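You operate a simulated robot arm through the tools that you are given. There is no shell and no other tool. Be economical: measure what you need, move in short steps, check, and stop when the job is done.

You are at the controls of a simulated two-armed robot. One attempt, no reset.

TASK
Put the red tag that says "good" from the top of the screen cart on the top of the blue mat and the red tag that says "leak" on the middle shelf of the tall cart. Take the white cup and leave it on the lower shelf of the skid cart. Put the water bottle in the inside of the job box. Put the black end cap on the top of the skid cart. Take the 4.5 black shim from the top of the low rack and leave it on the middle shelf of the job box cart. Do these in any order. Set down upright: red tag, white cup, water bottle.

The check looks at the end state, three seconds after you hand in, the way a careful person would. Anything else that was tipped, shoved, dropped, spilled or broken makes it a failure. A push-on lid holds only when it is set on centred and level and pressed home; a screw cap is set on level and turned clockwise until tight.

THE ROBOT
Two 7-joint arms with two-finger parallel grippers on one trunk, on a base that drives. Base frame: it is fixed to the floor where the robot stands at the start and does not move with it; the origin is under the middle of the robot, x ahead of it, y to its left, z up. Units: mm, rad, N and s.
The left shoulder is at the start at [50, 165, 1230], the right one opposite. With the tool pointing down near the work surface each hand reaches from about 100 to 300 mm from the robot's upright axis, wherever it stands, measured 20 degrees to its own side. Places, roughly: black end cap (5x5x4 cm) [500, -1600, 800]; black shim [-1500, -6250, 250]; inside of the job box [1100, -2200, 800]; lower shelf of the skid cart [-4300, -1400, 300]; middle shelf of the job box cart [1100, -2200, 400]; middle shelf of the tall cart [900, -3100, 500]; red tag [750, 250, 1000]; top of the blue mat [500, -400, 800]; top of the skid cart [-4300, -1400, 800]; water bottle (9x9x23 cm) [900, -2800, 1000]; white cup (8x7x9 cm) [600, -1000, 900]. Payload 3.91 kg a hand.
The tool frame of a hand sits at the grasp point between the pads (the TCP): z along the fingers, y along the line on which they close. The tips reach 30 mm beyond it. The gripper opens to 110 mm. The fingers are 20 mm wide and 10 mm thick; the gripper's body (48 by 112 mm) begins 55 mm behind the TCP.
Orientation is that of the tool frame in the base frame, as [roll, pitch, yaw] about the fixed x, y, z axes, in that order (R = Rz(yaw) Ry(pitch) Rx(roll)). With the fingers straight down and closing along the base's y, the tool's x points along the base's -x, its y along +y and its z along -z.

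THE INTERFACE
- The arms move only by the tool apply_moves. It takes "left_increments", "right_increments" or both (then of equal length, played together; a hand with none holds still); each is a list of rows, each a list of 7 numbers: the shift along the tool's x, y, z in mm, then the turn, a rotation vector about the tool's x, y, z in rad, then the finger opening in mm, from 0 to 110. In form: [[x, y, z, rx, ry, rz, gripper], ...]. A call has 1 to 10 rows; each row is the pose to reach, as a shift and turn from the pose commanded when the call began, along the tool's axes at that moment. Each row takes 0.2 s and may step no farther than 50 mm and 0.15 rad from the row before; otherwise, or with a gripper value out of range, the whole call is refused. A pose out of reach is approached as far as the arm can. The call stops where the force on the tool passes 40 N (or 10 N more than at its start, if that is more) or the arm is blocked; 0.2 s more then pass. The fingers move at their own pace (about 45 mm/s each) and stop on an object; they squeeze with about 44 N. The grip force told is the motor's: it shows also when the fingers shut on nothing. Time passes only in rows, and 0.2 s behind the last, so rows that repeat a pose let the fingers close. The reply holds the time, the measured pose of the TCP, the force on the tool along the base axes, the opening and the grip force, in the units named above and with some noise, with the torque about the TCP (base axes, N m) and any sound that the robot's microphone picked up.
- Cameras (640 x 400 px; columns grow to the right, rows downward): "scene" is now at [119.1, -21.8, 1384.1]; the picture's right is [-0.15, -0.99, 0.00], its down [-0.73, 0.11, -0.67] and it looks along [0.66, -0.10, -0.74] (base axes); focal length 254 px, centre (320, 200). "left" rides on the left gripper at [73, -17, -103] in its tool frame; the picture's right is [0.23, 0.97, 0.00], its down [-0.76, 0.18, -0.62] and it looks along [-0.61, 0.14, 0.78] (tool axes); focal length 222 px, centre (320, 200). "right" rides on the right gripper at [72, 17, -103] in its tool frame; the picture's right is [-0.23, 0.97, 0.00], its down [-0.76, -0.18, -0.62] and it looks along [-0.61, -0.14, 0.78] (tool axes); focal length 222 px, centre (320, 200). There is no depth. A picture from a camera that has moved, and an enlarged one, comes with that camera's place and axes in the base frame and with its lens. The place of the scene camera against the robot may be out by one fixed shift of up to 18 mm in any direction.
- grab_frame(camera): a new picture of that camera. The clock stands still meanwhile.
- move_column(by): slides the trunk up (or, below 0, down) by that many mm; the arms and the scene camera ride with it, the base frame stays. It gives what a move gives, with no picture.
- base_move(legs): drives the robot by 1 to 6 legs, each [ahead, left, turn to the left] in mm, mm and rad, along the robot's own axes; the way and the turn of a leg run together, so that a leg with both is an arc; at most 1500 mm and 3.142 rad a leg. The arms and the cameras ride along, it lands a little off, and it stops where it bumps. It gives what a move gives.
- pan_tilt(pan, tilt): turns the head with the scene camera to pan (to the left, within 1.396 rad either way) and tilt (down, from -0.506 to 1.204), counted from straight ahead of the robot. It gives what a move gives.
- enlarge(camera, box): a new picture of the part [left, top, right, bottom] of that camera's present view, enlarged. The clock stands still meanwhile.
- close_job(): hands the job in; it is judged then, once.

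Go step by step. Nothing tells you exact positions but the pictures and the camera data: compare them with the known pose of the tool, close in by small moves and look again before you grip or let go. The budget is 186 turns and 174 pictures, counting those below and the enlarged ones. Unless the task says otherwise, let go and move clear before handing in.

The tools are called as a command line: name --argument value ..., lists and objects as JSON in quotes. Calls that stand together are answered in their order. apply_moves: Moves the arms, as the interface text tells. Its arguments: {"type":"object","properties":{"left_increments":{"type":"array"},"right_increments":{"type":"array"}},"required":[]} The other tools are called the same way: move_column (by) slides the trunk up or down; base_move (legs) drives the base; pan_tilt (pan, tilt) turns the head that bears the scene camera; grab_frame (camera) takes a picture; enlarge (camera, box) takes an enlarged picture of a part of a camera's view; close_job () hands the job in.

At the start:

```text
clock: 0.0
left_tool_pos: [378.7, 234.0, 1120.3]
left_orientation: [-3.141, 0.001, -3.141]
left_wrist_force: [-0.2, 0.1, 0.5]
left_torque: [-0.01, 0.0, 0.0]
left_opening: 109.8
left_finger_force: 0.1
right_tool_pos: [334.7, -109.8, 1140.1]
right_orientation: [3.141, 0.0, -3.141]
right_wrist_force: [-0.2, 0.6, 0.0]
right_torque: [-0.03, 0.0, 0.03]
right_opening: 110.2
right_finger_force: 0.0
trunk travel left (down, up): [-450.0, 53.0]
robot x, y, heading: [0.1, 0.1, -0.002]
head pan, tilt: [-0.152, 0.834]
```

scene: 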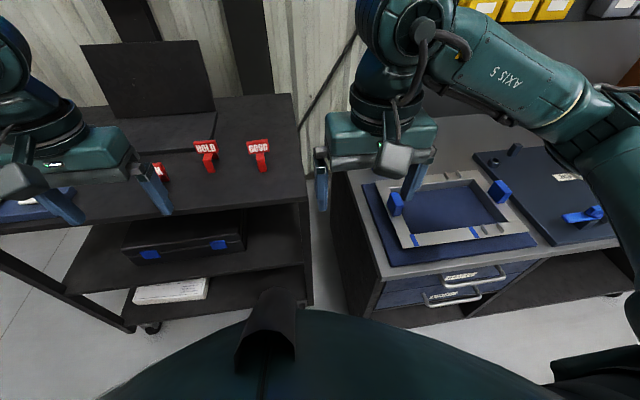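
right: 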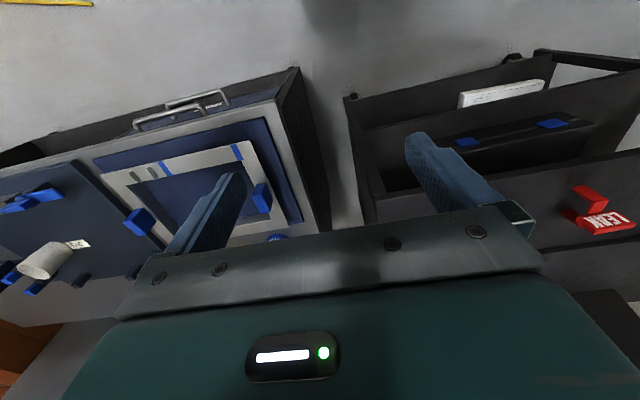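
left: 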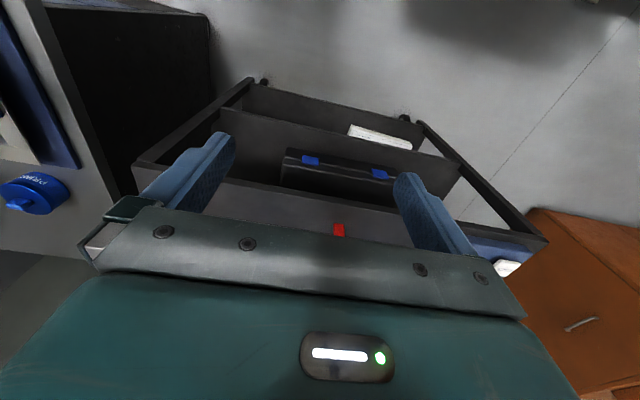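

The screen cart is ahead on the left with the red tags (HOLD, GOOD and another behind the left hand), and the blue mat is ahead on the right. I'll look closer at the tags and at the mat before moving.

enlarge --camera "scene" --box '[100, 100, 340, 250]'

enlarge --camera "right" --box '[480, 120, 640, 220]'

enlarge --camera "scene" --box '[320, 120, 640, 320]'

```text
2.67 times, centred on (220, 175) of scene
camera zoom: at [119.1, -21.8, 1384.1], right [-0.15, -0.99, 0.0], down [-0.73, 0.11, -0.67], along [0.66, -0.1, -0.74], focal length 677 px, centre (587, 267)
```

zoom: 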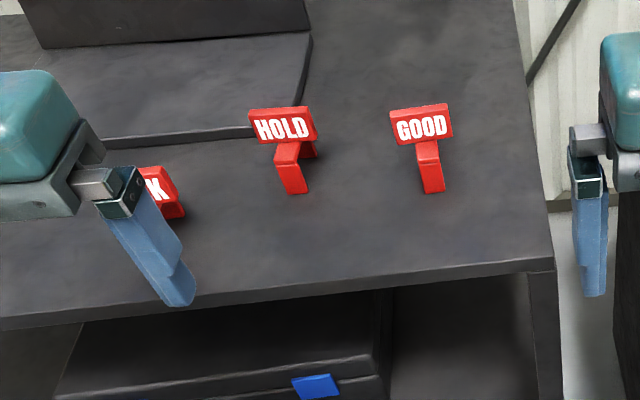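

```text
4.00 times, centred on (560, 170) of right
camera zoom: at [261.8, -93.8, 1244.0], right [0.23, 0.97, 0.0], down [0.76, -0.18, 0.62], along [0.61, -0.14, -0.78], focal length 888 px, centre (-640, 320)
```

zoom: 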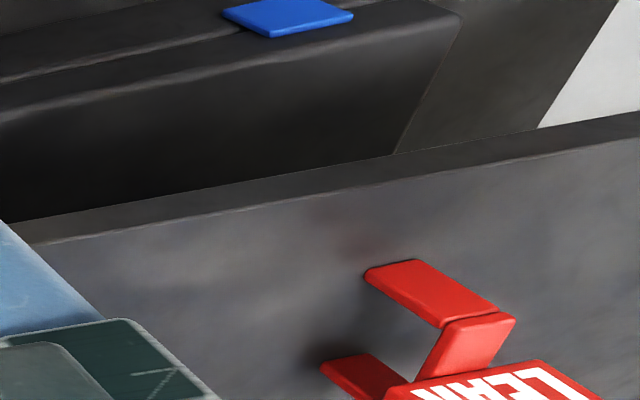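

```text
2.00 times, centred on (480, 220) of scene
camera zoom: at [119.1, -21.8, 1384.1], right [-0.15, -0.99, 0.0], down [-0.73, 0.11, -0.67], along [0.66, -0.1, -0.74], focal length 508 px, centre (0, 160)
```

zoom: 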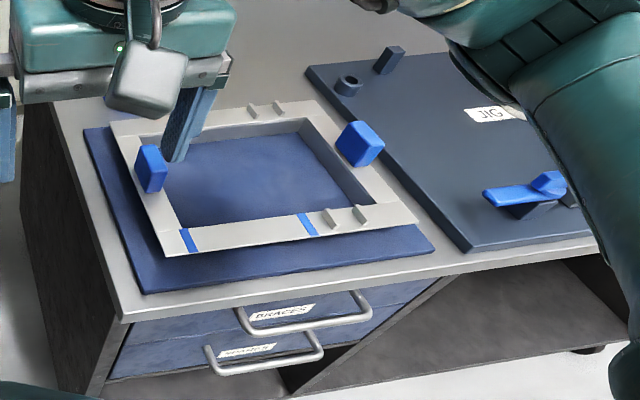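

The GOOD tag is about 600 mm ahead near y=50, and LEAK is near y=240. I'll drive right so the left hand lines up with GOOD, then look with the left and scene cameras.

base_move --legs '[[0, -190, 0]]'

grab_frame --camera "left"

grab_frame --camera "scene"

```text
clock: 2.3
left_tool_pos: [378.5, 44.0, 1119.8]
left_orientation: [-3.142, -0.001, 3.139]
left_wrist_force: [-0.2, -1.2, 1.0]
left_torque: [0.05, 0.0, 0.01]
left_opening: 110.0
left_finger_force: 0.1
right_tool_pos: [332.4, -299.1, 1139.4]
right_orientation: [3.14, -0.001, 3.137]
right_wrist_force: [0.4, -0.3, 0.4]
right_torque: [0.0, 0.02, 0.0]
right_opening: 110.0
right_finger_force: 0.1
trunk travel left (down, up): [-450.0, 53.0]
robot x, y, heading: [-1.0, -186.7, -0.005]
head pan, tilt: [-0.152, 0.834]
```

```text
167 pictures are left
camera left: at [305.9, 27.6, 1224.2], right [-0.22, 0.97, 0.0], down [0.76, 0.17, 0.62], along [0.61, 0.14, -0.78], focal length 222 px, centre (320, 200)
```

left: 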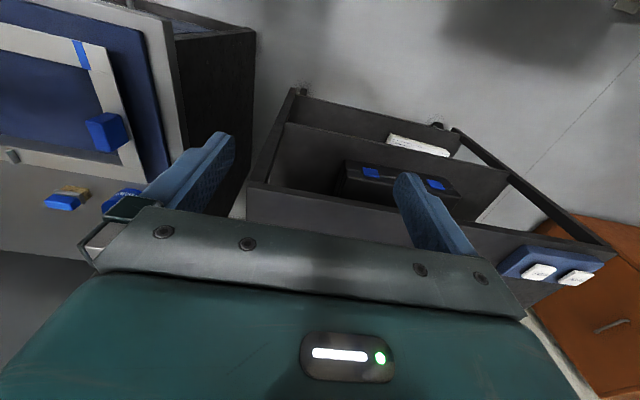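

```text
166 pictures are left
camera scene: at [118.5, -209.1, 1384.1], right [-0.16, -0.99, 0.0], down [-0.73, 0.12, -0.67], along [0.66, -0.1, -0.74], focal length 254 px, centre (320, 200)
```

scene: 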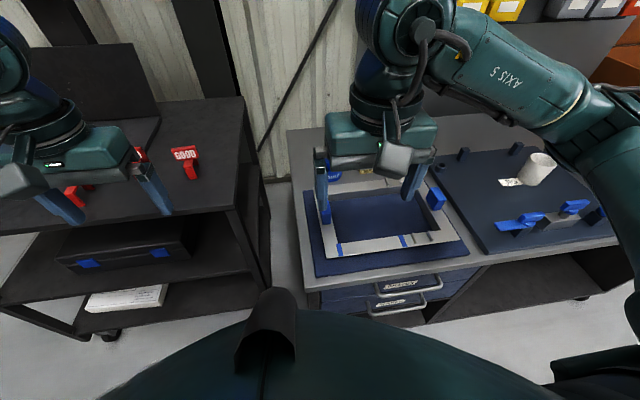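

GOOD's front foot triangulates to about (673, 56, 912), so the cart top is near z=910. I'll tilt the left tool 45° forward, which gives more reach and a level camera view.

apply_moves --left_increments '[[0, 0, 0, 0, -0.13, 0, 110], [0, 0, 0, 0, -0.26, 0, 110], [0, 0, 0, 0, -0.39, 0, 110], [0, 0, 0, 0, -0.52, 0, 110], [0, 0, 0, 0, -0.65, 0, 110], [0, 0, 0, 0, -0.785, 0, 110]]'

grab_frame --camera "left"

grab_frame --camera "scene"

```text
clock: 3.7
left_tool_pos: [410.5, 44.5, 1122.7]
left_orientation: [-3.141, 0.787, 3.14]
left_wrist_force: [-0.4, 0.5, 0.3]
left_torque: [-0.03, 0.02, 0.03]
left_opening: 110.0
left_finger_force: 0.0
left hand out of reach, approached as far as the arm can: row 5, 6
right_tool_pos: [333.0, -297.5, 1140.2]
right_orientation: [3.14, 0.001, 3.136]
right_wrist_force: [-1.0, 0.4, -0.3]
right_torque: [0.0, 0.01, 0.0]
right_opening: 110.0
right_finger_force: 0.1
trunk travel left (down, up): [-450.0, 53.0]
robot x, y, heading: [-2.1, -188.0, -0.005]
head pan, tilt: [-0.152, 0.834]
```

```text
165 pictures are left
camera left: at [286.0, 28.4, 1146.4], right [-0.16, 0.97, -0.16], down [0.1, 0.18, 0.98], along [0.98, 0.14, -0.12], focal length 222 px, centre (320, 200)
```

left: 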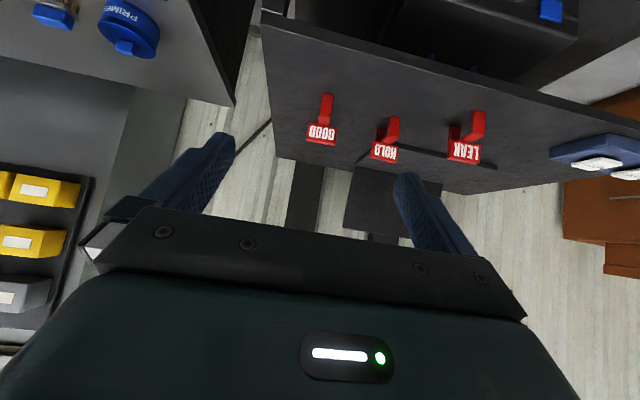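

```text
164 pictures are left
camera scene: at [118.5, -208.7, 1384.1], right [-0.16, -0.99, 0.0], down [-0.73, 0.12, -0.67], along [0.66, -0.1, -0.74], focal length 254 px, centre (320, 200)
```

scene: 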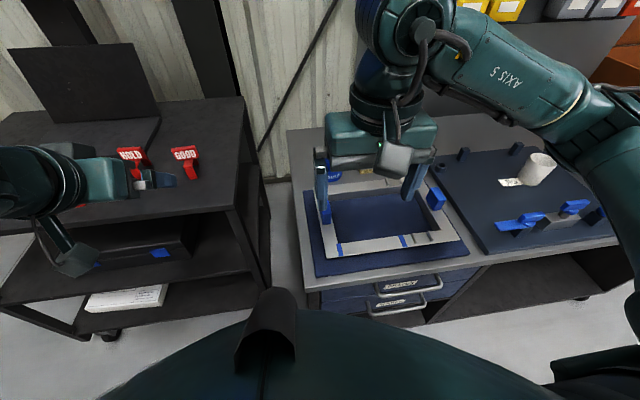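

The tilted left view shows all three tags clearly (picture upside down). Enlarging to get their shape.

enlarge --camera "left" --box '[270, 60, 510, 210]'

```text
2.67 times, centred on (390, 135) of left
camera zoom: at [286.0, 28.4, 1146.4], right [-0.16, 0.97, -0.16], down [0.1, 0.18, 0.98], along [0.98, 0.14, -0.12], focal length 592 px, centre (133, 373)
```

zoom: 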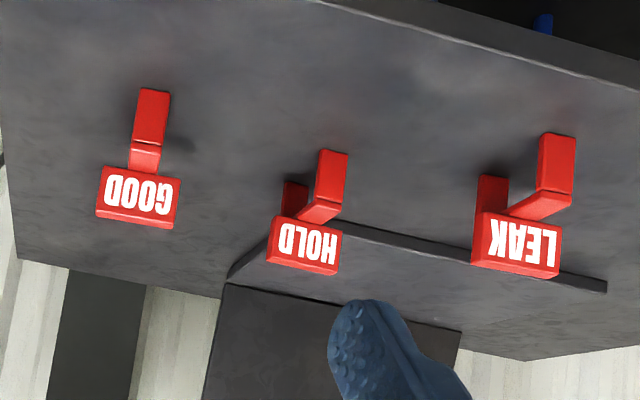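

The tags are inverted U's roughly 23 mm wide with a sign plate on top. I'll grip GOOD's body near (672, 63, 940) with the 45° tool. First I'll drive ahead 150.

base_move --legs '[[150, 0, 0]]'

enlarge --camera "left" --box '[200, 0, 520, 200]'

grab_frame --camera "scene"

```text
clock: 4.9
left_tool_pos: [500.8, 47.6, 1124.4]
left_orientation: [-3.14, 0.785, 3.14]
left_wrist_force: [0.0, -0.3, 0.1]
left_torque: [-0.03, -0.04, 0.01]
left_opening: 109.7
left_finger_force: 0.1
right_tool_pos: [424.4, -297.2, 1141.9]
right_orientation: [3.14, 0.003, 3.133]
right_wrist_force: [-0.6, -0.2, 0.8]
right_torque: [-0.01, -0.03, -0.01]
right_opening: 110.0
right_finger_force: 0.1
trunk travel left (down, up): [-450.0, 53.0]
robot x, y, heading: [91.9, -186.7, 0.001]
head pan, tilt: [-0.152, 0.834]
stopped in leg 1: the robot was blocked; the commanded pose is now the measured one
```

```text
2.00 times, centred on (360, 100) of left
camera zoom: at [376.4, 29.6, 1147.0], right [-0.16, 0.97, -0.16], down [0.1, 0.18, 0.98], along [0.98, 0.14, -0.12], focal length 444 px, centre (240, 400)
```

zoom: 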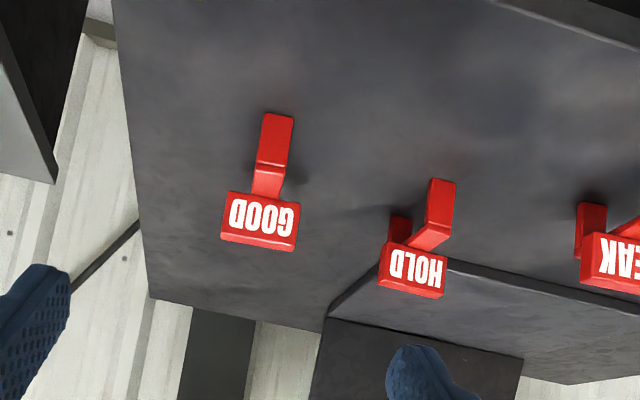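

```text
161 pictures are left
camera scene: at [208.3, -207.4, 1384.3], right [-0.15, -0.99, 0.0], down [-0.73, 0.11, -0.67], along [0.67, -0.1, -0.74], focal length 254 px, centre (320, 200)
```

scene: 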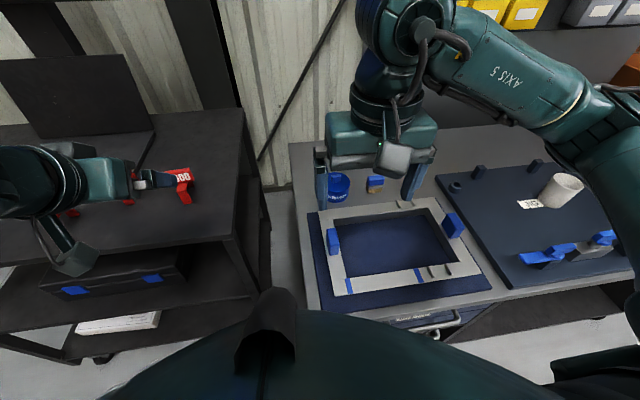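

GOOD refined: front foot (667, 64, 901), bridge top about 940, sign from x≈700 up to z≈990. The left hand goes to a pre-grasp point 70 mm back along the tool axis.

apply_moves --left_increments '[[2, 4, 40, 0, 0, 0, 75], [4, 8, 80, 0, 0, 0, 75], [6, 12, 120, 0, 0, 0, 75], [8, 16, 155, 0, 0, 0, 75], [9, 17, 187, 0, 0, 0, 75]]'

grab_frame --camera "left"

```text
clock: 6.1
left_tool_pos: [629.3, 63.8, 983.6]
left_orientation: [-3.14, 0.783, 3.14]
left_wrist_force: [1.0, 1.3, -0.2]
left_torque: [-0.01, 0.0, -0.01]
left_opening: 74.9
left_finger_force: 0.1
right_tool_pos: [427.4, -297.3, 1140.0]
right_orientation: [3.139, 0.0, 3.134]
right_wrist_force: [0.0, -0.2, -0.1]
right_torque: [-0.02, 0.03, -0.01]
right_opening: 109.8
right_finger_force: 0.1
trunk travel left (down, up): [-450.0, 53.0]
robot x, y, heading: [93.3, -186.7, -0.007]
head pan, tilt: [-0.152, 0.834]
```

```text
160 pictures are left
camera left: at [504.3, 46.8, 1006.4], right [-0.16, 0.97, -0.16], down [0.1, 0.18, 0.98], along [0.98, 0.14, -0.13], focal length 222 px, centre (320, 200)
```

left: 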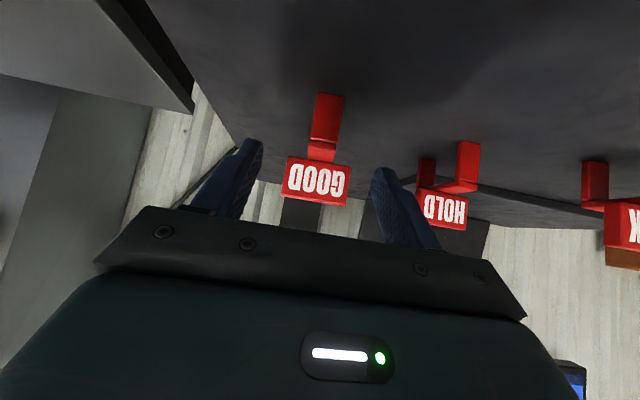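

The tag body is centred between the fingers and its position is confirmed. I'll advance 66 mm and close.

apply_moves --left_increments '[[0, 1, 22, 0, 0, 0, 75], [0, 1, 44, 0, 0, 0, 75], [0, 1, 66, 0, 0, 0, 75], [0, 1, 66, 0, 0, 0, 40], [0, 1, 66, 0, 0, 0, 10], [0, 1, 66, 0, 0, 0, 10], [0, 1, 66, 0, 0, 0, 10]]'

grab_frame --camera "left"

```text
clock: 7.7
left_tool_pos: [676.0, 62.8, 938.0]
left_orientation: [-3.14, 0.785, 3.138]
left_wrist_force: [0.9, -0.3, -0.2]
left_torque: [-0.01, -0.02, -0.02]
left_opening: 21.4
left_finger_force: 35.0
right_tool_pos: [426.9, -298.3, 1139.9]
right_orientation: [3.139, -0.001, 3.133]
right_wrist_force: [1.1, -0.4, 0.7]
right_torque: [0.02, 0.02, 0.01]
right_opening: 109.9
right_finger_force: 0.0
trunk travel left (down, up): [-450.0, 53.0]
robot x, y, heading: [90.8, -186.2, -0.006]
head pan, tilt: [-0.152, 0.834]
```

```text
159 pictures are left
camera left: at [550.7, 46.3, 960.6], right [-0.16, 0.97, -0.16], down [0.1, 0.18, 0.98], along [0.98, 0.14, -0.13], focal length 222 px, centre (320, 200)
```

left: 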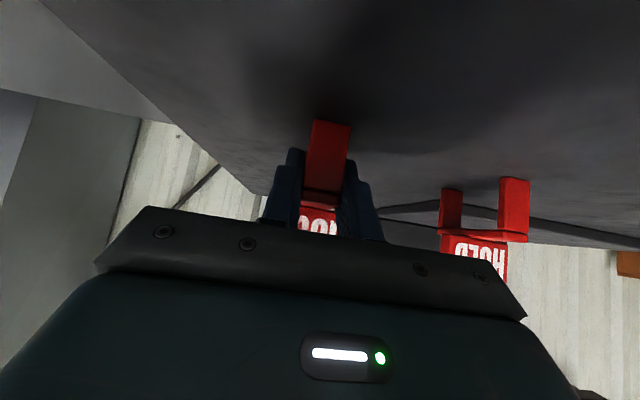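

GOOD is gripped (21 mm). I'll lift it straight up and then retract.

apply_moves --left_increments '[[-28, 0, -28, 0, 0, 0, 10], [-56, 0, -56, 0, 0, 0, 10], [-85, 0, -85, 0, 0, 0, 10], [-57, 0, -113, 0, 0, 0, 10], [-29, 0, -141, 0, 0, 0, 10], [-8, 0, -162, 0, 0, 0, 10]]'

base_move --legs '[[-50, 0, 0], [0, -470, 0]]'

pan_tilt --pan 0.2 --tilt 0.834

grab_frame --camera "scene"

grab_frame --camera "left"

```text
clock: 9.1
left_tool_pos: [565.4, 63.8, 1060.6]
left_orientation: [-3.14, 0.784, 3.139]
left_wrist_force: [-0.2, 0.3, 0.0]
left_torque: [0.01, 0.03, 0.01]
left_opening: 21.3
left_finger_force: 43.6
right_tool_pos: [425.1, -297.3, 1140.0]
right_orientation: [3.139, 0.001, 3.133]
right_wrist_force: [0.2, 0.0, -0.8]
right_torque: [-0.01, -0.02, 0.0]
right_opening: 109.7
right_finger_force: 0.0
trunk travel left (down, up): [-450.0, 53.0]
robot x, y, heading: [91.9, -186.7, -0.004]
head pan, tilt: [-0.152, 0.834]
```

```text
clock: 14.2
left_tool_pos: [514.8, -402.0, 1059.3]
left_orientation: [-3.14, 0.785, -3.141]
left_wrist_force: [-0.1, -0.3, 0.0]
left_torque: [0.0, 0.03, -0.02]
left_opening: 21.0
left_finger_force: 44.2
right_tool_pos: [375.1, -762.8, 1139.4]
right_orientation: [3.14, -0.001, 3.136]
right_wrist_force: [0.1, 0.0, -0.9]
right_torque: [0.03, 0.0, -0.01]
right_opening: 110.0
right_finger_force: 0.1
trunk travel left (down, up): [-450.0, 53.0]
robot x, y, heading: [40.9, -653.9, -0.003]
head pan, tilt: [-0.152, 0.834]
```

```text
clock: 15.0
left_tool_pos: [514.3, -400.7, 1058.1]
left_orientation: [-3.14, 0.783, -3.14]
left_wrist_force: [-0.2, -0.9, -1.0]
left_torque: [0.0, 0.0, 0.0]
left_opening: 21.4
left_finger_force: 43.7
right_tool_pos: [375.0, -762.3, 1139.8]
right_orientation: [3.141, -0.001, 3.135]
right_wrist_force: [0.6, 0.7, 0.6]
right_torque: [0.01, 0.03, 0.0]
right_opening: 110.1
right_finger_force: 0.1
trunk travel left (down, up): [-450.0, 53.0]
robot x, y, heading: [39.8, -651.5, -0.004]
head pan, tilt: [0.201, 0.834]
```

```text
158 pictures are left
camera scene: at [159.0, -646.2, 1384.1], right [0.2, -0.98, 0.0], down [-0.73, -0.15, -0.67], along [0.66, 0.13, -0.74], focal length 254 px, centre (320, 200)
```

scene: 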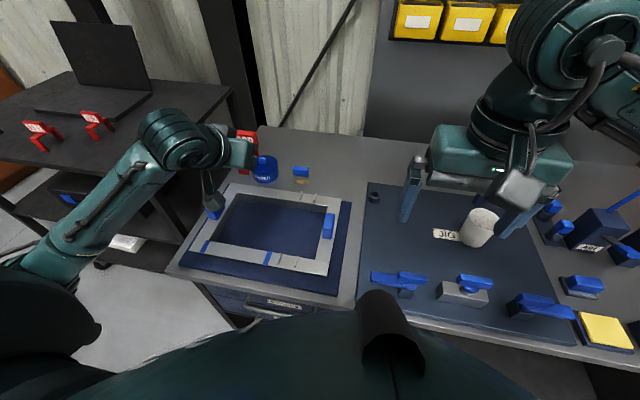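

```text
157 pictures are left
camera left: at [389.9, -418.3, 1081.4], right [-0.16, 0.97, -0.16], down [0.1, 0.18, 0.98], along [0.98, 0.14, -0.13], focal length 222 px, centre (320, 200)
```

left: 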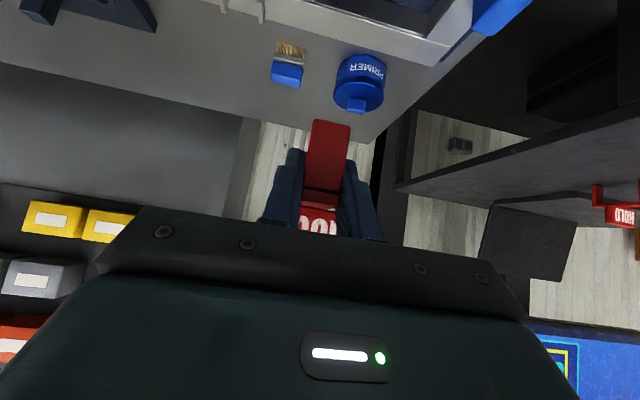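

The tag is carried upright. The mat with the frame is in view ahead-left and the cup is on the jig plate. Zooming on the mat and the cup.

enlarge --camera "scene" --box '[160, 150, 380, 310]'

enlarge --camera "scene" --box '[360, 180, 640, 360]'

```text
2.50 times, centred on (270, 230) of scene
camera zoom: at [159.0, -646.2, 1384.1], right [0.2, -0.98, 0.0], down [-0.73, -0.15, -0.67], along [0.66, 0.13, -0.74], focal length 634 px, centre (445, 125)
```

zoom: 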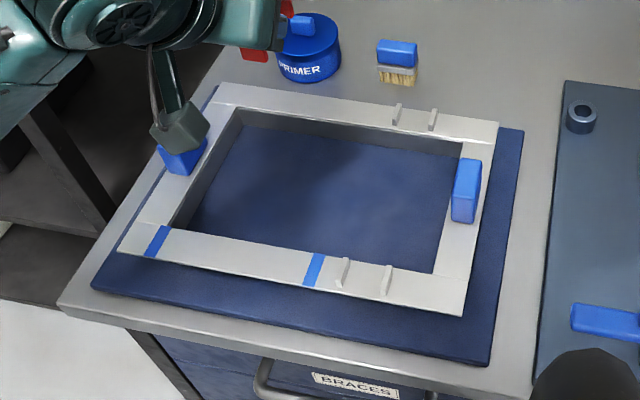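

```text
2.22 times, centred on (500, 270) of scene
camera zoom: at [159.0, -646.2, 1384.1], right [0.2, -0.98, 0.0], down [-0.73, -0.15, -0.67], along [0.66, 0.13, -0.74], focal length 564 px, centre (-80, 44)
```

zoom: 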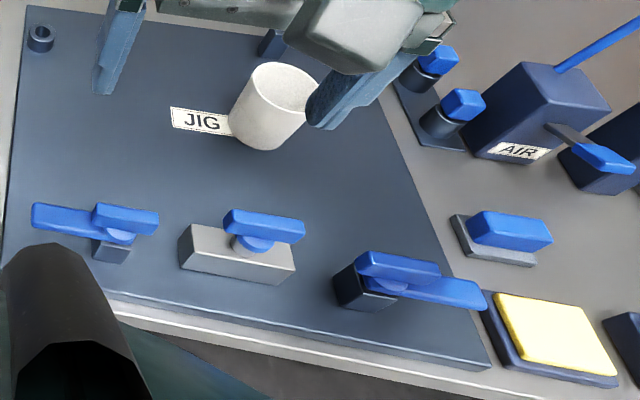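

Mat top is about z 812 inside the frame, whose top is about 850. With the 45° tilt the wrist camera could touch the frame's front bar, so I'll yaw the hand 45° to the right and place diagonally near (570, -465). Yaw and trunk lowering first.

apply_moves --left_increments '[[0, 0, 0, 0.092, 0, 0.092, 10], [0, 0, 0, 0.185, 0, 0.185, 10], [0, 0, 0, 0.278, 0, 0.278, 10], [0, 0, 0, 0.37, 0, 0.37, 10], [0, 0, 0, 0.463, 0, 0.463, 10], [0, 0, 0, 0.555, 0, 0.555, 10]]'

move_column --by -100

grab_frame --camera "left"

grab_frame --camera "scene"

```text
clock: 16.4
left_tool_pos: [514.2, -399.8, 1059.2]
left_orientation: [-3.137, 0.785, 2.356]
left_wrist_force: [0.1, -0.5, -1.4]
left_torque: [-0.02, 0.02, 0.03]
left_opening: 21.3
left_finger_force: 44.2
right_tool_pos: [376.0, -763.9, 1140.7]
right_orientation: [3.139, -0.001, 3.139]
right_wrist_force: [0.3, 0.0, 0.1]
right_torque: [0.01, -0.03, 0.02]
right_opening: 110.1
right_finger_force: 0.0
trunk travel left (down, up): [-450.0, 53.0]
robot x, y, heading: [41.2, -653.8, -0.002]
head pan, tilt: [0.201, 0.834]
```

```text
clock: 17.8
left_tool_pos: [514.1, -398.9, 959.7]
left_orientation: [-3.139, 0.786, 2.359]
left_wrist_force: [-0.8, -0.5, -0.5]
left_torque: [0.0, 0.0, -0.02]
left_opening: 21.4
left_finger_force: 43.9
right_tool_pos: [374.5, -762.8, 1041.1]
right_orientation: [3.14, 0.0, 3.137]
right_wrist_force: [1.0, 0.6, 0.0]
right_torque: [0.02, -0.02, -0.03]
right_opening: 109.9
right_finger_force: 0.2
trunk travel left (down, up): [-350.0, 153.0]
robot x, y, heading: [44.9, -650.6, 0.0]
head pan, tilt: [0.201, 0.834]
```

```text
154 pictures are left
camera left: at [414.4, -324.7, 981.5], right [0.58, 0.8, -0.16], down [0.2, 0.06, 0.98], along [0.79, -0.59, -0.12], focal length 222 px, centre (320, 200)
```

left: 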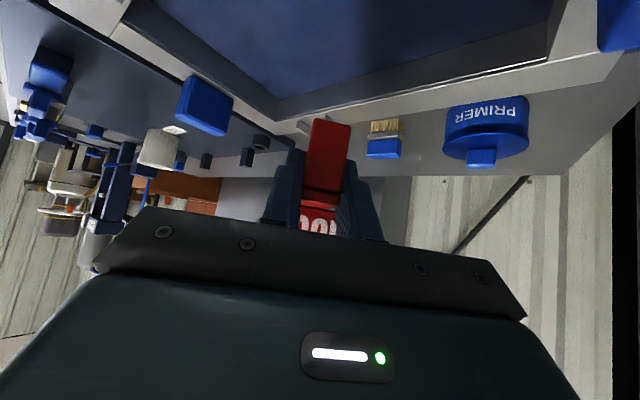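

```text
153 pictures are left
camera scene: at [158.9, -646.2, 1284.2], right [0.2, -0.98, 0.0], down [-0.73, -0.15, -0.67], along [0.66, 0.13, -0.74], focal length 254 px, centre (320, 200)
```

scene: 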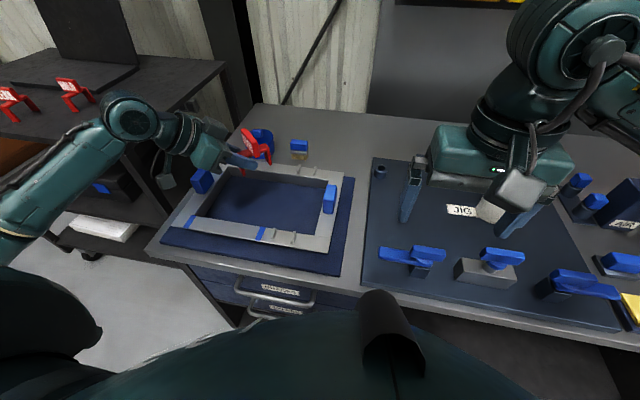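

I'll move the tag over the frame's opening, still above frame height, and look again.

apply_moves --left_increments '[[-6, -2, 34, 0, 0, 0, 10], [-12, -4, 68, 0, 0, 0, 10], [-18, -7, 103, 0, 0, 0, 10]]'

grab_frame --camera "left"

enlarge --camera "scene" --box '[140, 80, 380, 280]'

```text
clock: 18.6
left_tool_pos: [571.0, -465.4, 897.4]
left_orientation: [-3.14, 0.785, 2.358]
left_wrist_force: [1.1, 0.0, -0.6]
left_torque: [0.0, -0.01, 0.0]
left_opening: 21.2
left_finger_force: 43.6
right_tool_pos: [376.5, -763.7, 1041.9]
right_orientation: [3.14, 0.0, 3.137]
right_wrist_force: [0.3, 0.2, -0.6]
right_torque: [0.03, 0.02, -0.01]
right_opening: 109.9
right_finger_force: 0.0
trunk travel left (down, up): [-350.0, 153.0]
robot x, y, heading: [44.4, -651.5, -0.004]
head pan, tilt: [0.201, 0.834]
```

```text
152 pictures are left
camera left: at [471.4, -389.9, 920.9], right [0.58, 0.8, -0.16], down [0.2, 0.06, 0.98], along [0.79, -0.59, -0.12], focal length 222 px, centre (320, 200)
```

left: 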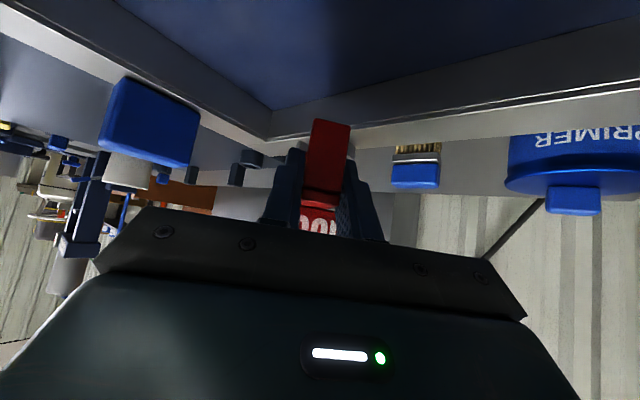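

```text
2.00 times, centred on (260, 180) of scene
camera zoom: at [159.3, -646.4, 1284.1], right [0.2, -0.98, 0.0], down [-0.73, -0.15, -0.67], along [0.66, 0.13, -0.74], focal length 508 px, centre (440, 240)
```

zoom: 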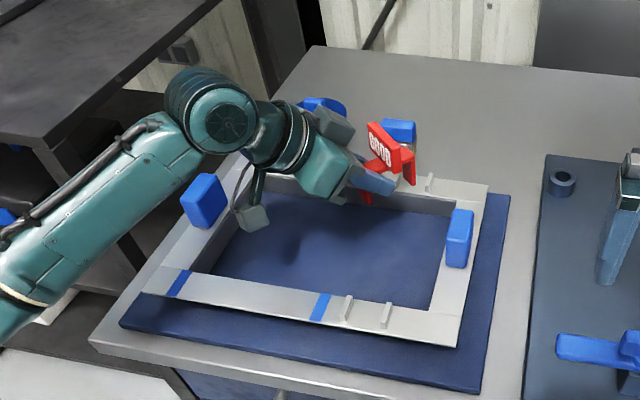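

The 45° yaw leaves too little room between the back and front frame walls. I'll yaw a further 30° and shift to about (530, -470).

apply_moves --left_increments '[[5, -8, -5, 0.092, 0, 0.092, 10], [9, -16, -9, 0.185, 0, 0.185, 10], [13, -24, -13, 0.278, 0, 0.278, 10], [18, -32, -18, 0.37, 0, 0.37, 10]]'

grab_frame --camera "left"

enlarge --camera "scene" --box '[140, 80, 380, 280]'

```text
clock: 19.6
left_tool_pos: [528.6, -470.6, 899.2]
left_orientation: [-3.138, 0.787, 1.833]
left_wrist_force: [0.5, 0.6, -0.5]
left_torque: [-0.02, 0.0, -0.04]
left_opening: 21.1
left_finger_force: 44.2
right_tool_pos: [375.3, -762.1, 1039.9]
right_orientation: [3.141, 0.001, 3.135]
right_wrist_force: [-0.4, -0.6, 0.6]
right_torque: [-0.02, 0.03, -0.01]
right_opening: 110.2
right_finger_force: 0.0
trunk travel left (down, up): [-350.0, 153.0]
robot x, y, heading: [41.8, -651.7, -0.008]
head pan, tilt: [0.201, 0.834]
```

```text
150 pictures are left
camera left: at [480.8, -355.5, 921.2], right [0.9, 0.4, -0.16], down [0.2, -0.05, 0.98], along [0.39, -0.91, -0.12], focal length 222 px, centre (320, 200)
```

left: 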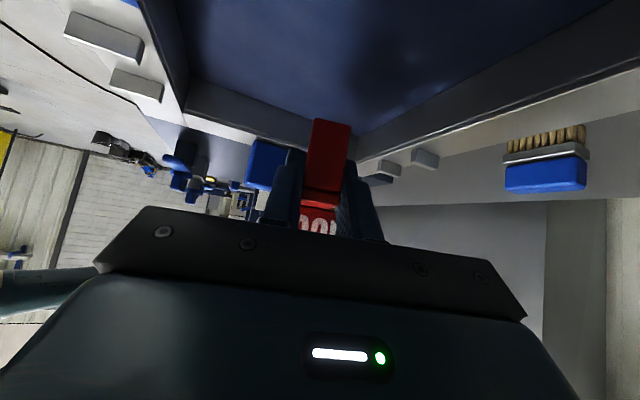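

```text
2.00 times, centred on (260, 180) of scene
camera zoom: at [159.0, -646.2, 1284.1], right [0.2, -0.98, 0.0], down [-0.73, -0.15, -0.67], along [0.66, 0.13, -0.74], focal length 508 px, centre (440, 240)
```

zoom: 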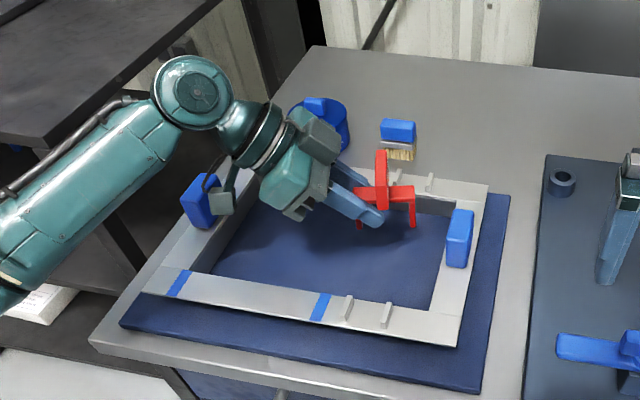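

The pose is clear of the frame and the latch blocks. I'll lower 30 mm and shift slightly right, then check the gap.

apply_moves --left_increments '[[-8, -3, 8, 0, 0, 0, 10], [2, -3, 19, 0, 0, 0, 10], [13, -3, 29, 0, 0, 0, 10]]'

enlarge --camera "scene" --box '[220, 130, 360, 230]'

grab_frame --camera "left"

```text
clock: 20.4
left_tool_pos: [530.2, -481.6, 868.6]
left_orientation: [-3.142, 0.786, 1.834]
left_wrist_force: [0.1, 0.2, -0.1]
left_torque: [0.01, -0.01, 0.05]
left_opening: 21.2
left_finger_force: 43.5
right_tool_pos: [375.3, -762.1, 1040.7]
right_orientation: [3.14, -0.001, 3.135]
right_wrist_force: [0.0, 1.3, 0.8]
right_torque: [-0.01, -0.01, -0.03]
right_opening: 110.3
right_finger_force: 0.0
trunk travel left (down, up): [-350.0, 153.0]
robot x, y, heading: [41.0, -650.8, -0.004]
head pan, tilt: [0.201, 0.834]
```

```text
4.00 times, centred on (290, 180) of scene
camera zoom: at [159.0, -646.1, 1284.1], right [0.2, -0.98, 0.0], down [-0.73, -0.15, -0.67], along [0.66, 0.13, -0.74], focal length 1015 px, centre (440, 280)
```

zoom: 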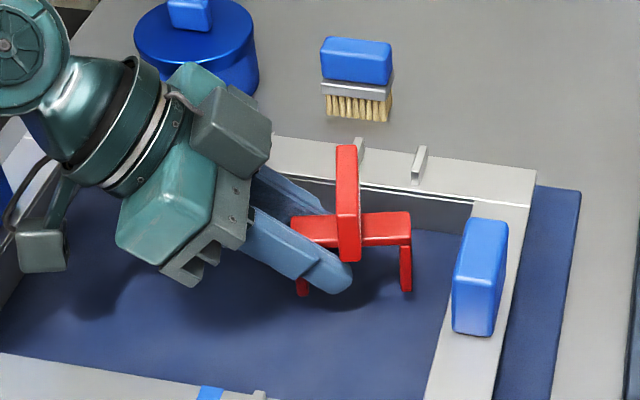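

```text
147 pictures are left
camera left: at [480.8, -366.8, 891.7], right [0.9, 0.41, -0.16], down [0.2, -0.05, 0.98], along [0.39, -0.91, -0.12], focal length 222 px, centre (320, 200)
```

left: 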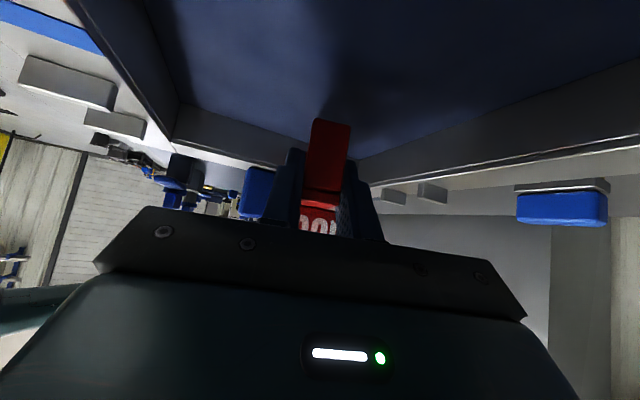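

The tag hovers slightly above the mat. I'll lower slowly and watch the force.

apply_moves --left_increments '[[2, 0, 2, 0, 0, 0, 10], [4, 0, 4, 0, 0, 0, 10], [6, 0, 6, 0, 0, 0, 10], [8, 0, 8, 0, 0, 0, 10]]'

enlarge --camera "scene" --box '[220, 130, 360, 230]'

```text
clock: 21.4
left_tool_pos: [528.5, -482.2, 858.5]
left_orientation: [-3.139, 0.788, 1.835]
left_wrist_force: [-0.4, -0.1, -0.8]
left_torque: [-0.01, 0.02, -0.01]
left_opening: 21.2
left_finger_force: 43.6
right_tool_pos: [375.7, -762.5, 1040.6]
right_orientation: [3.139, 0.001, 3.136]
right_wrist_force: [0.0, 0.4, 0.0]
right_torque: [-0.02, 0.0, 0.02]
right_opening: 109.8
right_finger_force: 0.1
trunk travel left (down, up): [-350.0, 153.0]
robot x, y, heading: [41.3, -656.1, -0.004]
head pan, tilt: [0.201, 0.834]
```

```text
4.00 times, centred on (290, 180) of scene
camera zoom: at [159.0, -646.2, 1284.1], right [0.2, -0.98, 0.0], down [-0.73, -0.15, -0.67], along [0.66, 0.13, -0.74], focal length 1015 px, centre (440, 280)
```

zoom: 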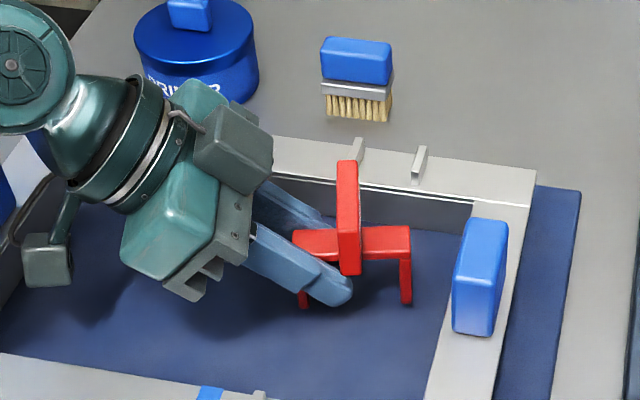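

No contact yet, so I'll keep lowering gently.

apply_moves --left_increments '[[1.5, 0, 1.5, 0, 0, 0, 10], [3, 0, 3, 0, 0, 0, 10], [4.5, 0, 4.5, 0, 0, 0, 10], [6, 0, 6, 0, 0, 0, 10]]'

enlarge --camera "scene" --box '[250, 160, 330, 220]'

```text
clock: 22.4
left_tool_pos: [528.8, -481.6, 850.6]
left_orientation: [-3.139, 0.785, 1.833]
left_wrist_force: [-1.3, 0.8, 0.9]
left_torque: [-0.06, 0.01, -0.04]
left_opening: 21.5
left_finger_force: 44.0
right_tool_pos: [374.8, -761.9, 1041.0]
right_orientation: [3.139, 0.001, 3.136]
right_wrist_force: [-0.7, 0.4, 0.7]
right_torque: [0.01, 0.01, -0.05]
right_opening: 110.2
right_finger_force: 0.0
trunk travel left (down, up): [-350.0, 153.0]
robot x, y, heading: [38.8, -646.7, -0.002]
head pan, tilt: [0.201, 0.834]
```

```text
6.67 times, centred on (290, 190) of scene
camera zoom: at [158.8, -646.1, 1284.2], right [0.2, -0.98, 0.0], down [-0.73, -0.15, -0.67], along [0.66, 0.13, -0.74], focal length 1692 px, centre (520, 267)
```

zoom: 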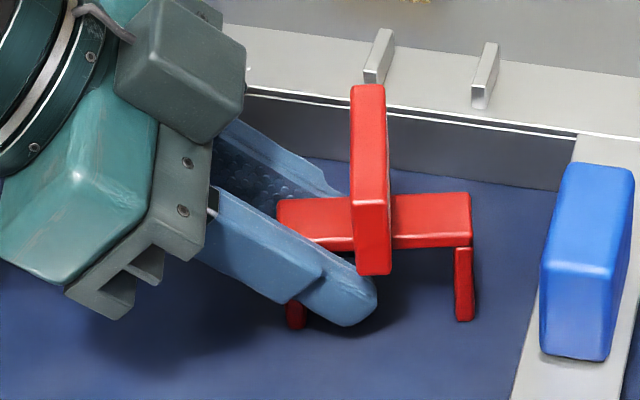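

apply_moves --left_increments '[[1, 0, 1, 0, 0, 0, 10], [2, 0, 2, 0, 0, 0, 10], [3, 0, 3, 0, 0, 0, 10], [4, 0, 4, 0, 0, 0, 10]]'

enlarge --camera "scene" --box '[250, 160, 330, 220]'

```text
clock: 23.4
left_tool_pos: [528.5, -480.4, 849.6]
left_orientation: [3.13, 0.792, 1.828]
left_wrist_force: [-1.6, 3.8, 30.2]
left_torque: [-0.48, 0.0, 0.0]
left_opening: 21.3
left_finger_force: 43.9
right_tool_pos: [373.5, -765.0, 1041.4]
right_orientation: [3.138, 0.003, 3.138]
right_wrist_force: [0.7, -0.2, 0.3]
right_torque: [0.03, 0.03, 0.01]
right_opening: 109.9
right_finger_force: 0.0
trunk travel left (down, up): [-350.0, 153.0]
robot x, y, heading: [42.3, -652.6, -0.004]
head pan, tilt: [0.201, 0.834]
```

```text
6.67 times, centred on (290, 190) of scene
camera zoom: at [156.4, -646.4, 1284.8], right [0.2, -0.98, 0.0], down [-0.72, -0.15, -0.67], along [0.66, 0.13, -0.74], focal length 1692 px, centre (520, 267)
```

zoom: 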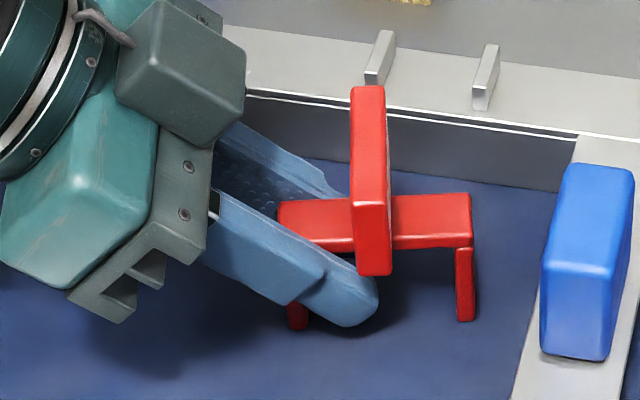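

Contact made (30 N). I'll ease off to unload, open the fingers and back out along the tool axis.

apply_moves --left_increments '[[-2, 0, -2, 0, 0, 0, 10], [-3, 0, -3, 0, 0, 0, 10], [-3, 0, -3, 0, 0, 0, 30], [-3, 0, -3, 0, 0, 0, 55], [-3, 0, -3, 0, 0, 0, 60], [-3, 0, -3, 0, 0, 0, 60], [-3, 0, -33, 0, 0, 0, 60], [-3, 0, -70, 0, 0, 0, 60], [-13, 0, -110, 0, 0, 0, 60]]'

enlarge --camera "scene" --box '[220, 130, 360, 230]'

```text
clock: 25.4
left_tool_pos: [511.9, -415.9, 929.9]
left_orientation: [-3.141, 0.786, 1.832]
left_wrist_force: [0.2, 0.3, -0.5]
left_torque: [0.02, -0.03, -0.02]
left_opening: 60.0
left_finger_force: 0.1
right_tool_pos: [375.2, -764.3, 1041.2]
right_orientation: [3.14, -0.001, 3.136]
right_wrist_force: [0.6, -0.2, -0.1]
right_torque: [0.0, -0.02, 0.0]
right_opening: 109.9
right_finger_force: 0.1
trunk travel left (down, up): [-350.0, 153.0]
robot x, y, heading: [41.8, -653.0, -0.002]
head pan, tilt: [0.201, 0.834]
```

```text
4.00 times, centred on (290, 180) of scene
camera zoom: at [158.8, -646.2, 1284.1], right [0.2, -0.98, 0.0], down [-0.73, -0.15, -0.67], along [0.66, 0.13, -0.74], focal length 1015 px, centre (440, 280)
```

zoom: 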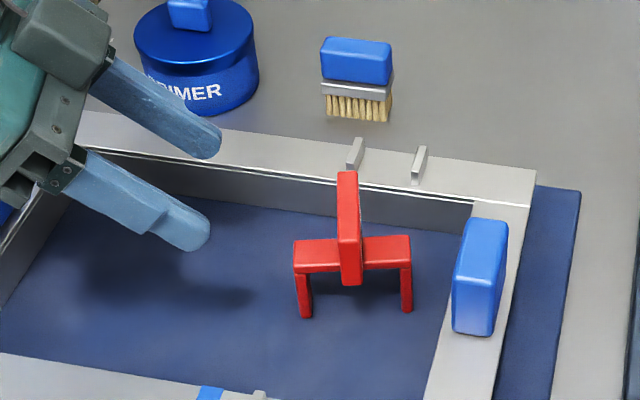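

GOOD stands upright on the mat. Now LEAK: raise, turn the hand back to face forward, and drive left to it (front foot about (608, 326)).

move_column --by 100

apply_moves --left_increments '[[-14, 0, -14, -0.09, 0, -0.09, 75], [-28, 0, -28, -0.18, 0, -0.18, 75], [-42, 0, -42, -0.28, 0, -0.28, 75], [-42, 0, -42, -0.38, 0, -0.38, 75], [-42, 0, -42, -0.48, 0, -0.48, 75], [-42, 0, -42, -0.58, 0, -0.58, 75], [-42, 0, -42, -0.68, 0, -0.68, 75], [-42, 0, -42, -0.78, 0, -0.78, 75], [-42, 0, -42, -0.88, 0, -0.88, 75], [-42, 0, -42, -0.97, 0, -0.97, 75]]'

base_move --legs '[[-50, 0, 0], [0, 725, 0]]'

grab_frame --camera "left"

grab_frame --camera "scene"

```text
clock: 26.7
left_tool_pos: [511.2, -415.4, 1030.2]
left_orientation: [-3.139, 0.786, 1.835]
left_wrist_force: [-0.6, -0.7, -0.6]
left_torque: [-0.03, 0.05, -0.02]
left_opening: 60.0
left_finger_force: 0.1
right_tool_pos: [376.1, -763.4, 1140.3]
right_orientation: [3.139, 0.0, 3.136]
right_wrist_force: [-0.8, 0.8, -0.6]
right_torque: [0.02, 0.01, -0.03]
right_opening: 110.0
right_finger_force: 0.1
trunk travel left (down, up): [-450.0, 53.0]
robot x, y, heading: [39.0, -650.5, -0.004]
head pan, tilt: [0.201, 0.834]
```

```text
clock: 28.9
left_tool_pos: [511.8, -416.8, 1088.8]
left_orientation: [-3.14, 0.783, -3.076]
left_wrist_force: [-0.7, 0.1, -0.5]
left_torque: [0.01, -0.02, 0.01]
left_opening: 75.2
left_finger_force: 0.0
right_tool_pos: [376.4, -762.9, 1140.5]
right_orientation: [-3.141, 0.0, 3.136]
right_wrist_force: [-0.1, -0.1, 0.0]
right_torque: [0.02, -0.01, 0.02]
right_opening: 110.2
right_finger_force: 0.0
trunk travel left (down, up): [-450.0, 53.0]
robot x, y, heading: [37.7, -654.9, 0.005]
head pan, tilt: [0.201, 0.834]
```

```text
clock: 36.2
left_tool_pos: [468.0, 301.8, 1089.2]
left_orientation: [-3.14, 0.784, -3.084]
left_wrist_force: [-0.9, -0.1, 0.2]
left_torque: [-0.01, -0.01, 0.0]
left_opening: 74.9
left_finger_force: 0.0
right_tool_pos: [329.1, -42.5, 1141.0]
right_orientation: [3.14, 0.0, 3.128]
right_wrist_force: [-0.4, 0.4, -0.6]
right_torque: [0.0, 0.0, -0.01]
right_opening: 109.8
right_finger_force: 0.0
trunk travel left (down, up): [-450.0, 53.0]
robot x, y, heading: [-1.0, 68.9, -0.012]
head pan, tilt: [0.201, 0.834]
```

```text
142 pictures are left
camera left: at [344.4, 278.4, 1111.6], right [-0.21, 0.96, -0.16], down [0.09, 0.18, 0.98], along [0.97, 0.2, -0.13], focal length 222 px, centre (320, 200)
```

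left: 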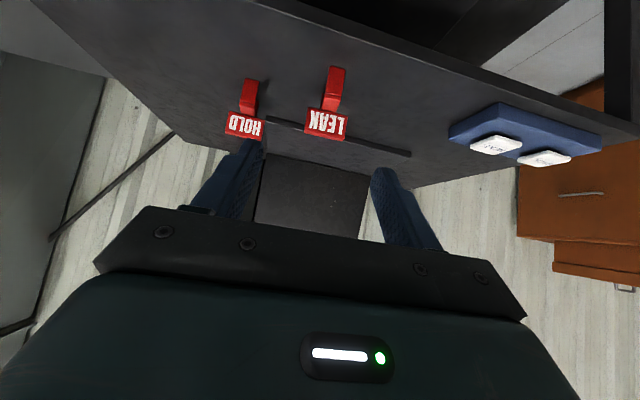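

```text
141 pictures are left
camera scene: at [113.7, 75.2, 1384.1], right [0.19, -0.98, 0.0], down [-0.73, -0.14, -0.67], along [0.66, 0.13, -0.74], focal length 254 px, centre (320, 200)
```

scene: 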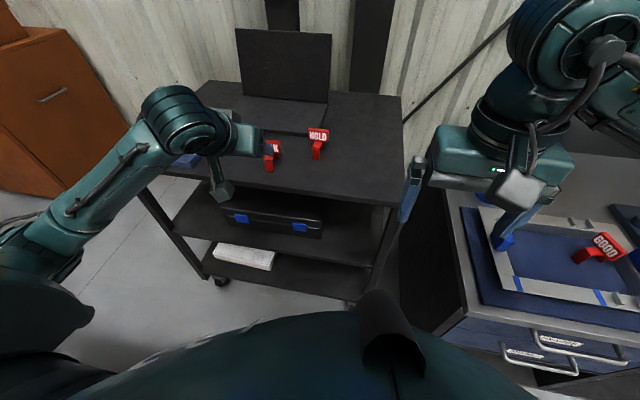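

LEAK's front foot is at about (606, 328, 901), nearly square to the hand. Moving to the pre-grasp.

apply_moves --left_increments '[[1, 5, 36, 0, 0, 0, 60], [2, 10, 72, 0, 0, 0, 60], [3, 15, 108, 0, 0, 0, 60], [3, 18, 143, 0, 0, 0, 60]]'

grab_frame --camera "left"

```text
clock: 37.2
left_tool_pos: [564.4, 326.1, 984.6]
left_orientation: [-3.141, 0.784, -3.086]
left_wrist_force: [0.8, -0.1, -0.3]
left_torque: [0.02, -0.02, 0.01]
left_opening: 59.9
left_finger_force: 0.1
right_tool_pos: [329.2, -43.0, 1141.2]
right_orientation: [3.139, -0.002, 3.13]
right_wrist_force: [0.6, -0.1, 0.3]
right_torque: [0.02, 0.04, -0.02]
right_opening: 110.1
right_finger_force: 0.0
trunk travel left (down, up): [-450.0, 53.0]
robot x, y, heading: [-2.2, 74.5, -0.013]
head pan, tilt: [0.201, 0.834]
```

```text
140 pictures are left
camera left: at [441.3, 301.9, 1007.1], right [-0.21, 0.96, -0.16], down [0.09, 0.18, 0.98], along [0.97, 0.19, -0.13], focal length 222 px, centre (320, 200)
```

left: 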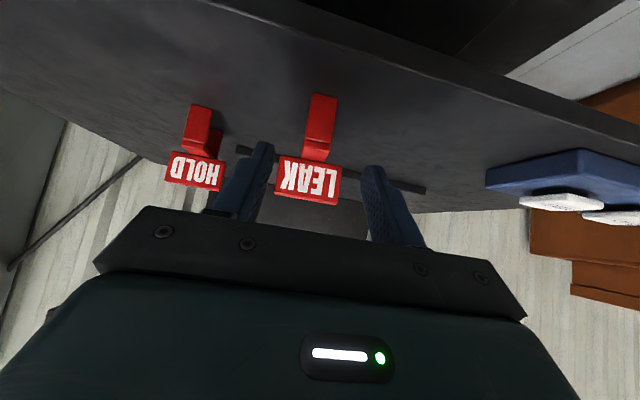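

apply_moves --left_increments '[[0, -3, 23, 0, 0, 0, 60], [-1, -4, 46, 0, 0, 0, 60], [-1, -4, 68, 0, 0, 0, 60], [-1, -4, 68, 0, 0, 0, 30], [-1, -4, 68, 0, 0, 0, 10], [-1, -4, 68, 0, 0, 0, 10], [-1, -4, 68, 0, 0, 0, 10]]'

grab_frame --camera "left"

```text
clock: 38.8
left_tool_pos: [613.4, 324.6, 938.3]
left_orientation: [-3.141, 0.784, -3.086]
left_wrist_force: [0.7, -0.8, 0.2]
left_torque: [-0.01, -0.07, 0.0]
left_opening: 21.3
left_finger_force: 44.1
right_tool_pos: [329.2, -44.6, 1140.8]
right_orientation: [3.139, -0.001, 3.129]
right_wrist_force: [0.0, 0.5, 1.0]
right_torque: [0.04, 0.01, 0.0]
right_opening: 109.9
right_finger_force: 0.2
trunk travel left (down, up): [-450.0, 53.0]
robot x, y, heading: [-4.1, 67.6, -0.01]
head pan, tilt: [0.201, 0.834]
```

```text
139 pictures are left
camera left: at [489.8, 300.3, 961.3], right [-0.21, 0.96, -0.16], down [0.09, 0.18, 0.98], along [0.97, 0.2, -0.13], focal length 222 px, centre (320, 200)
```

left: 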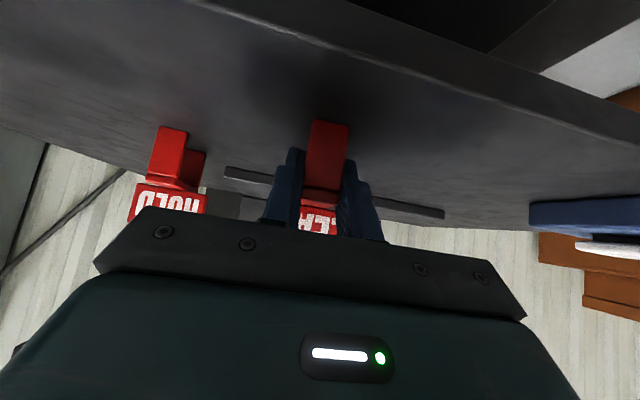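

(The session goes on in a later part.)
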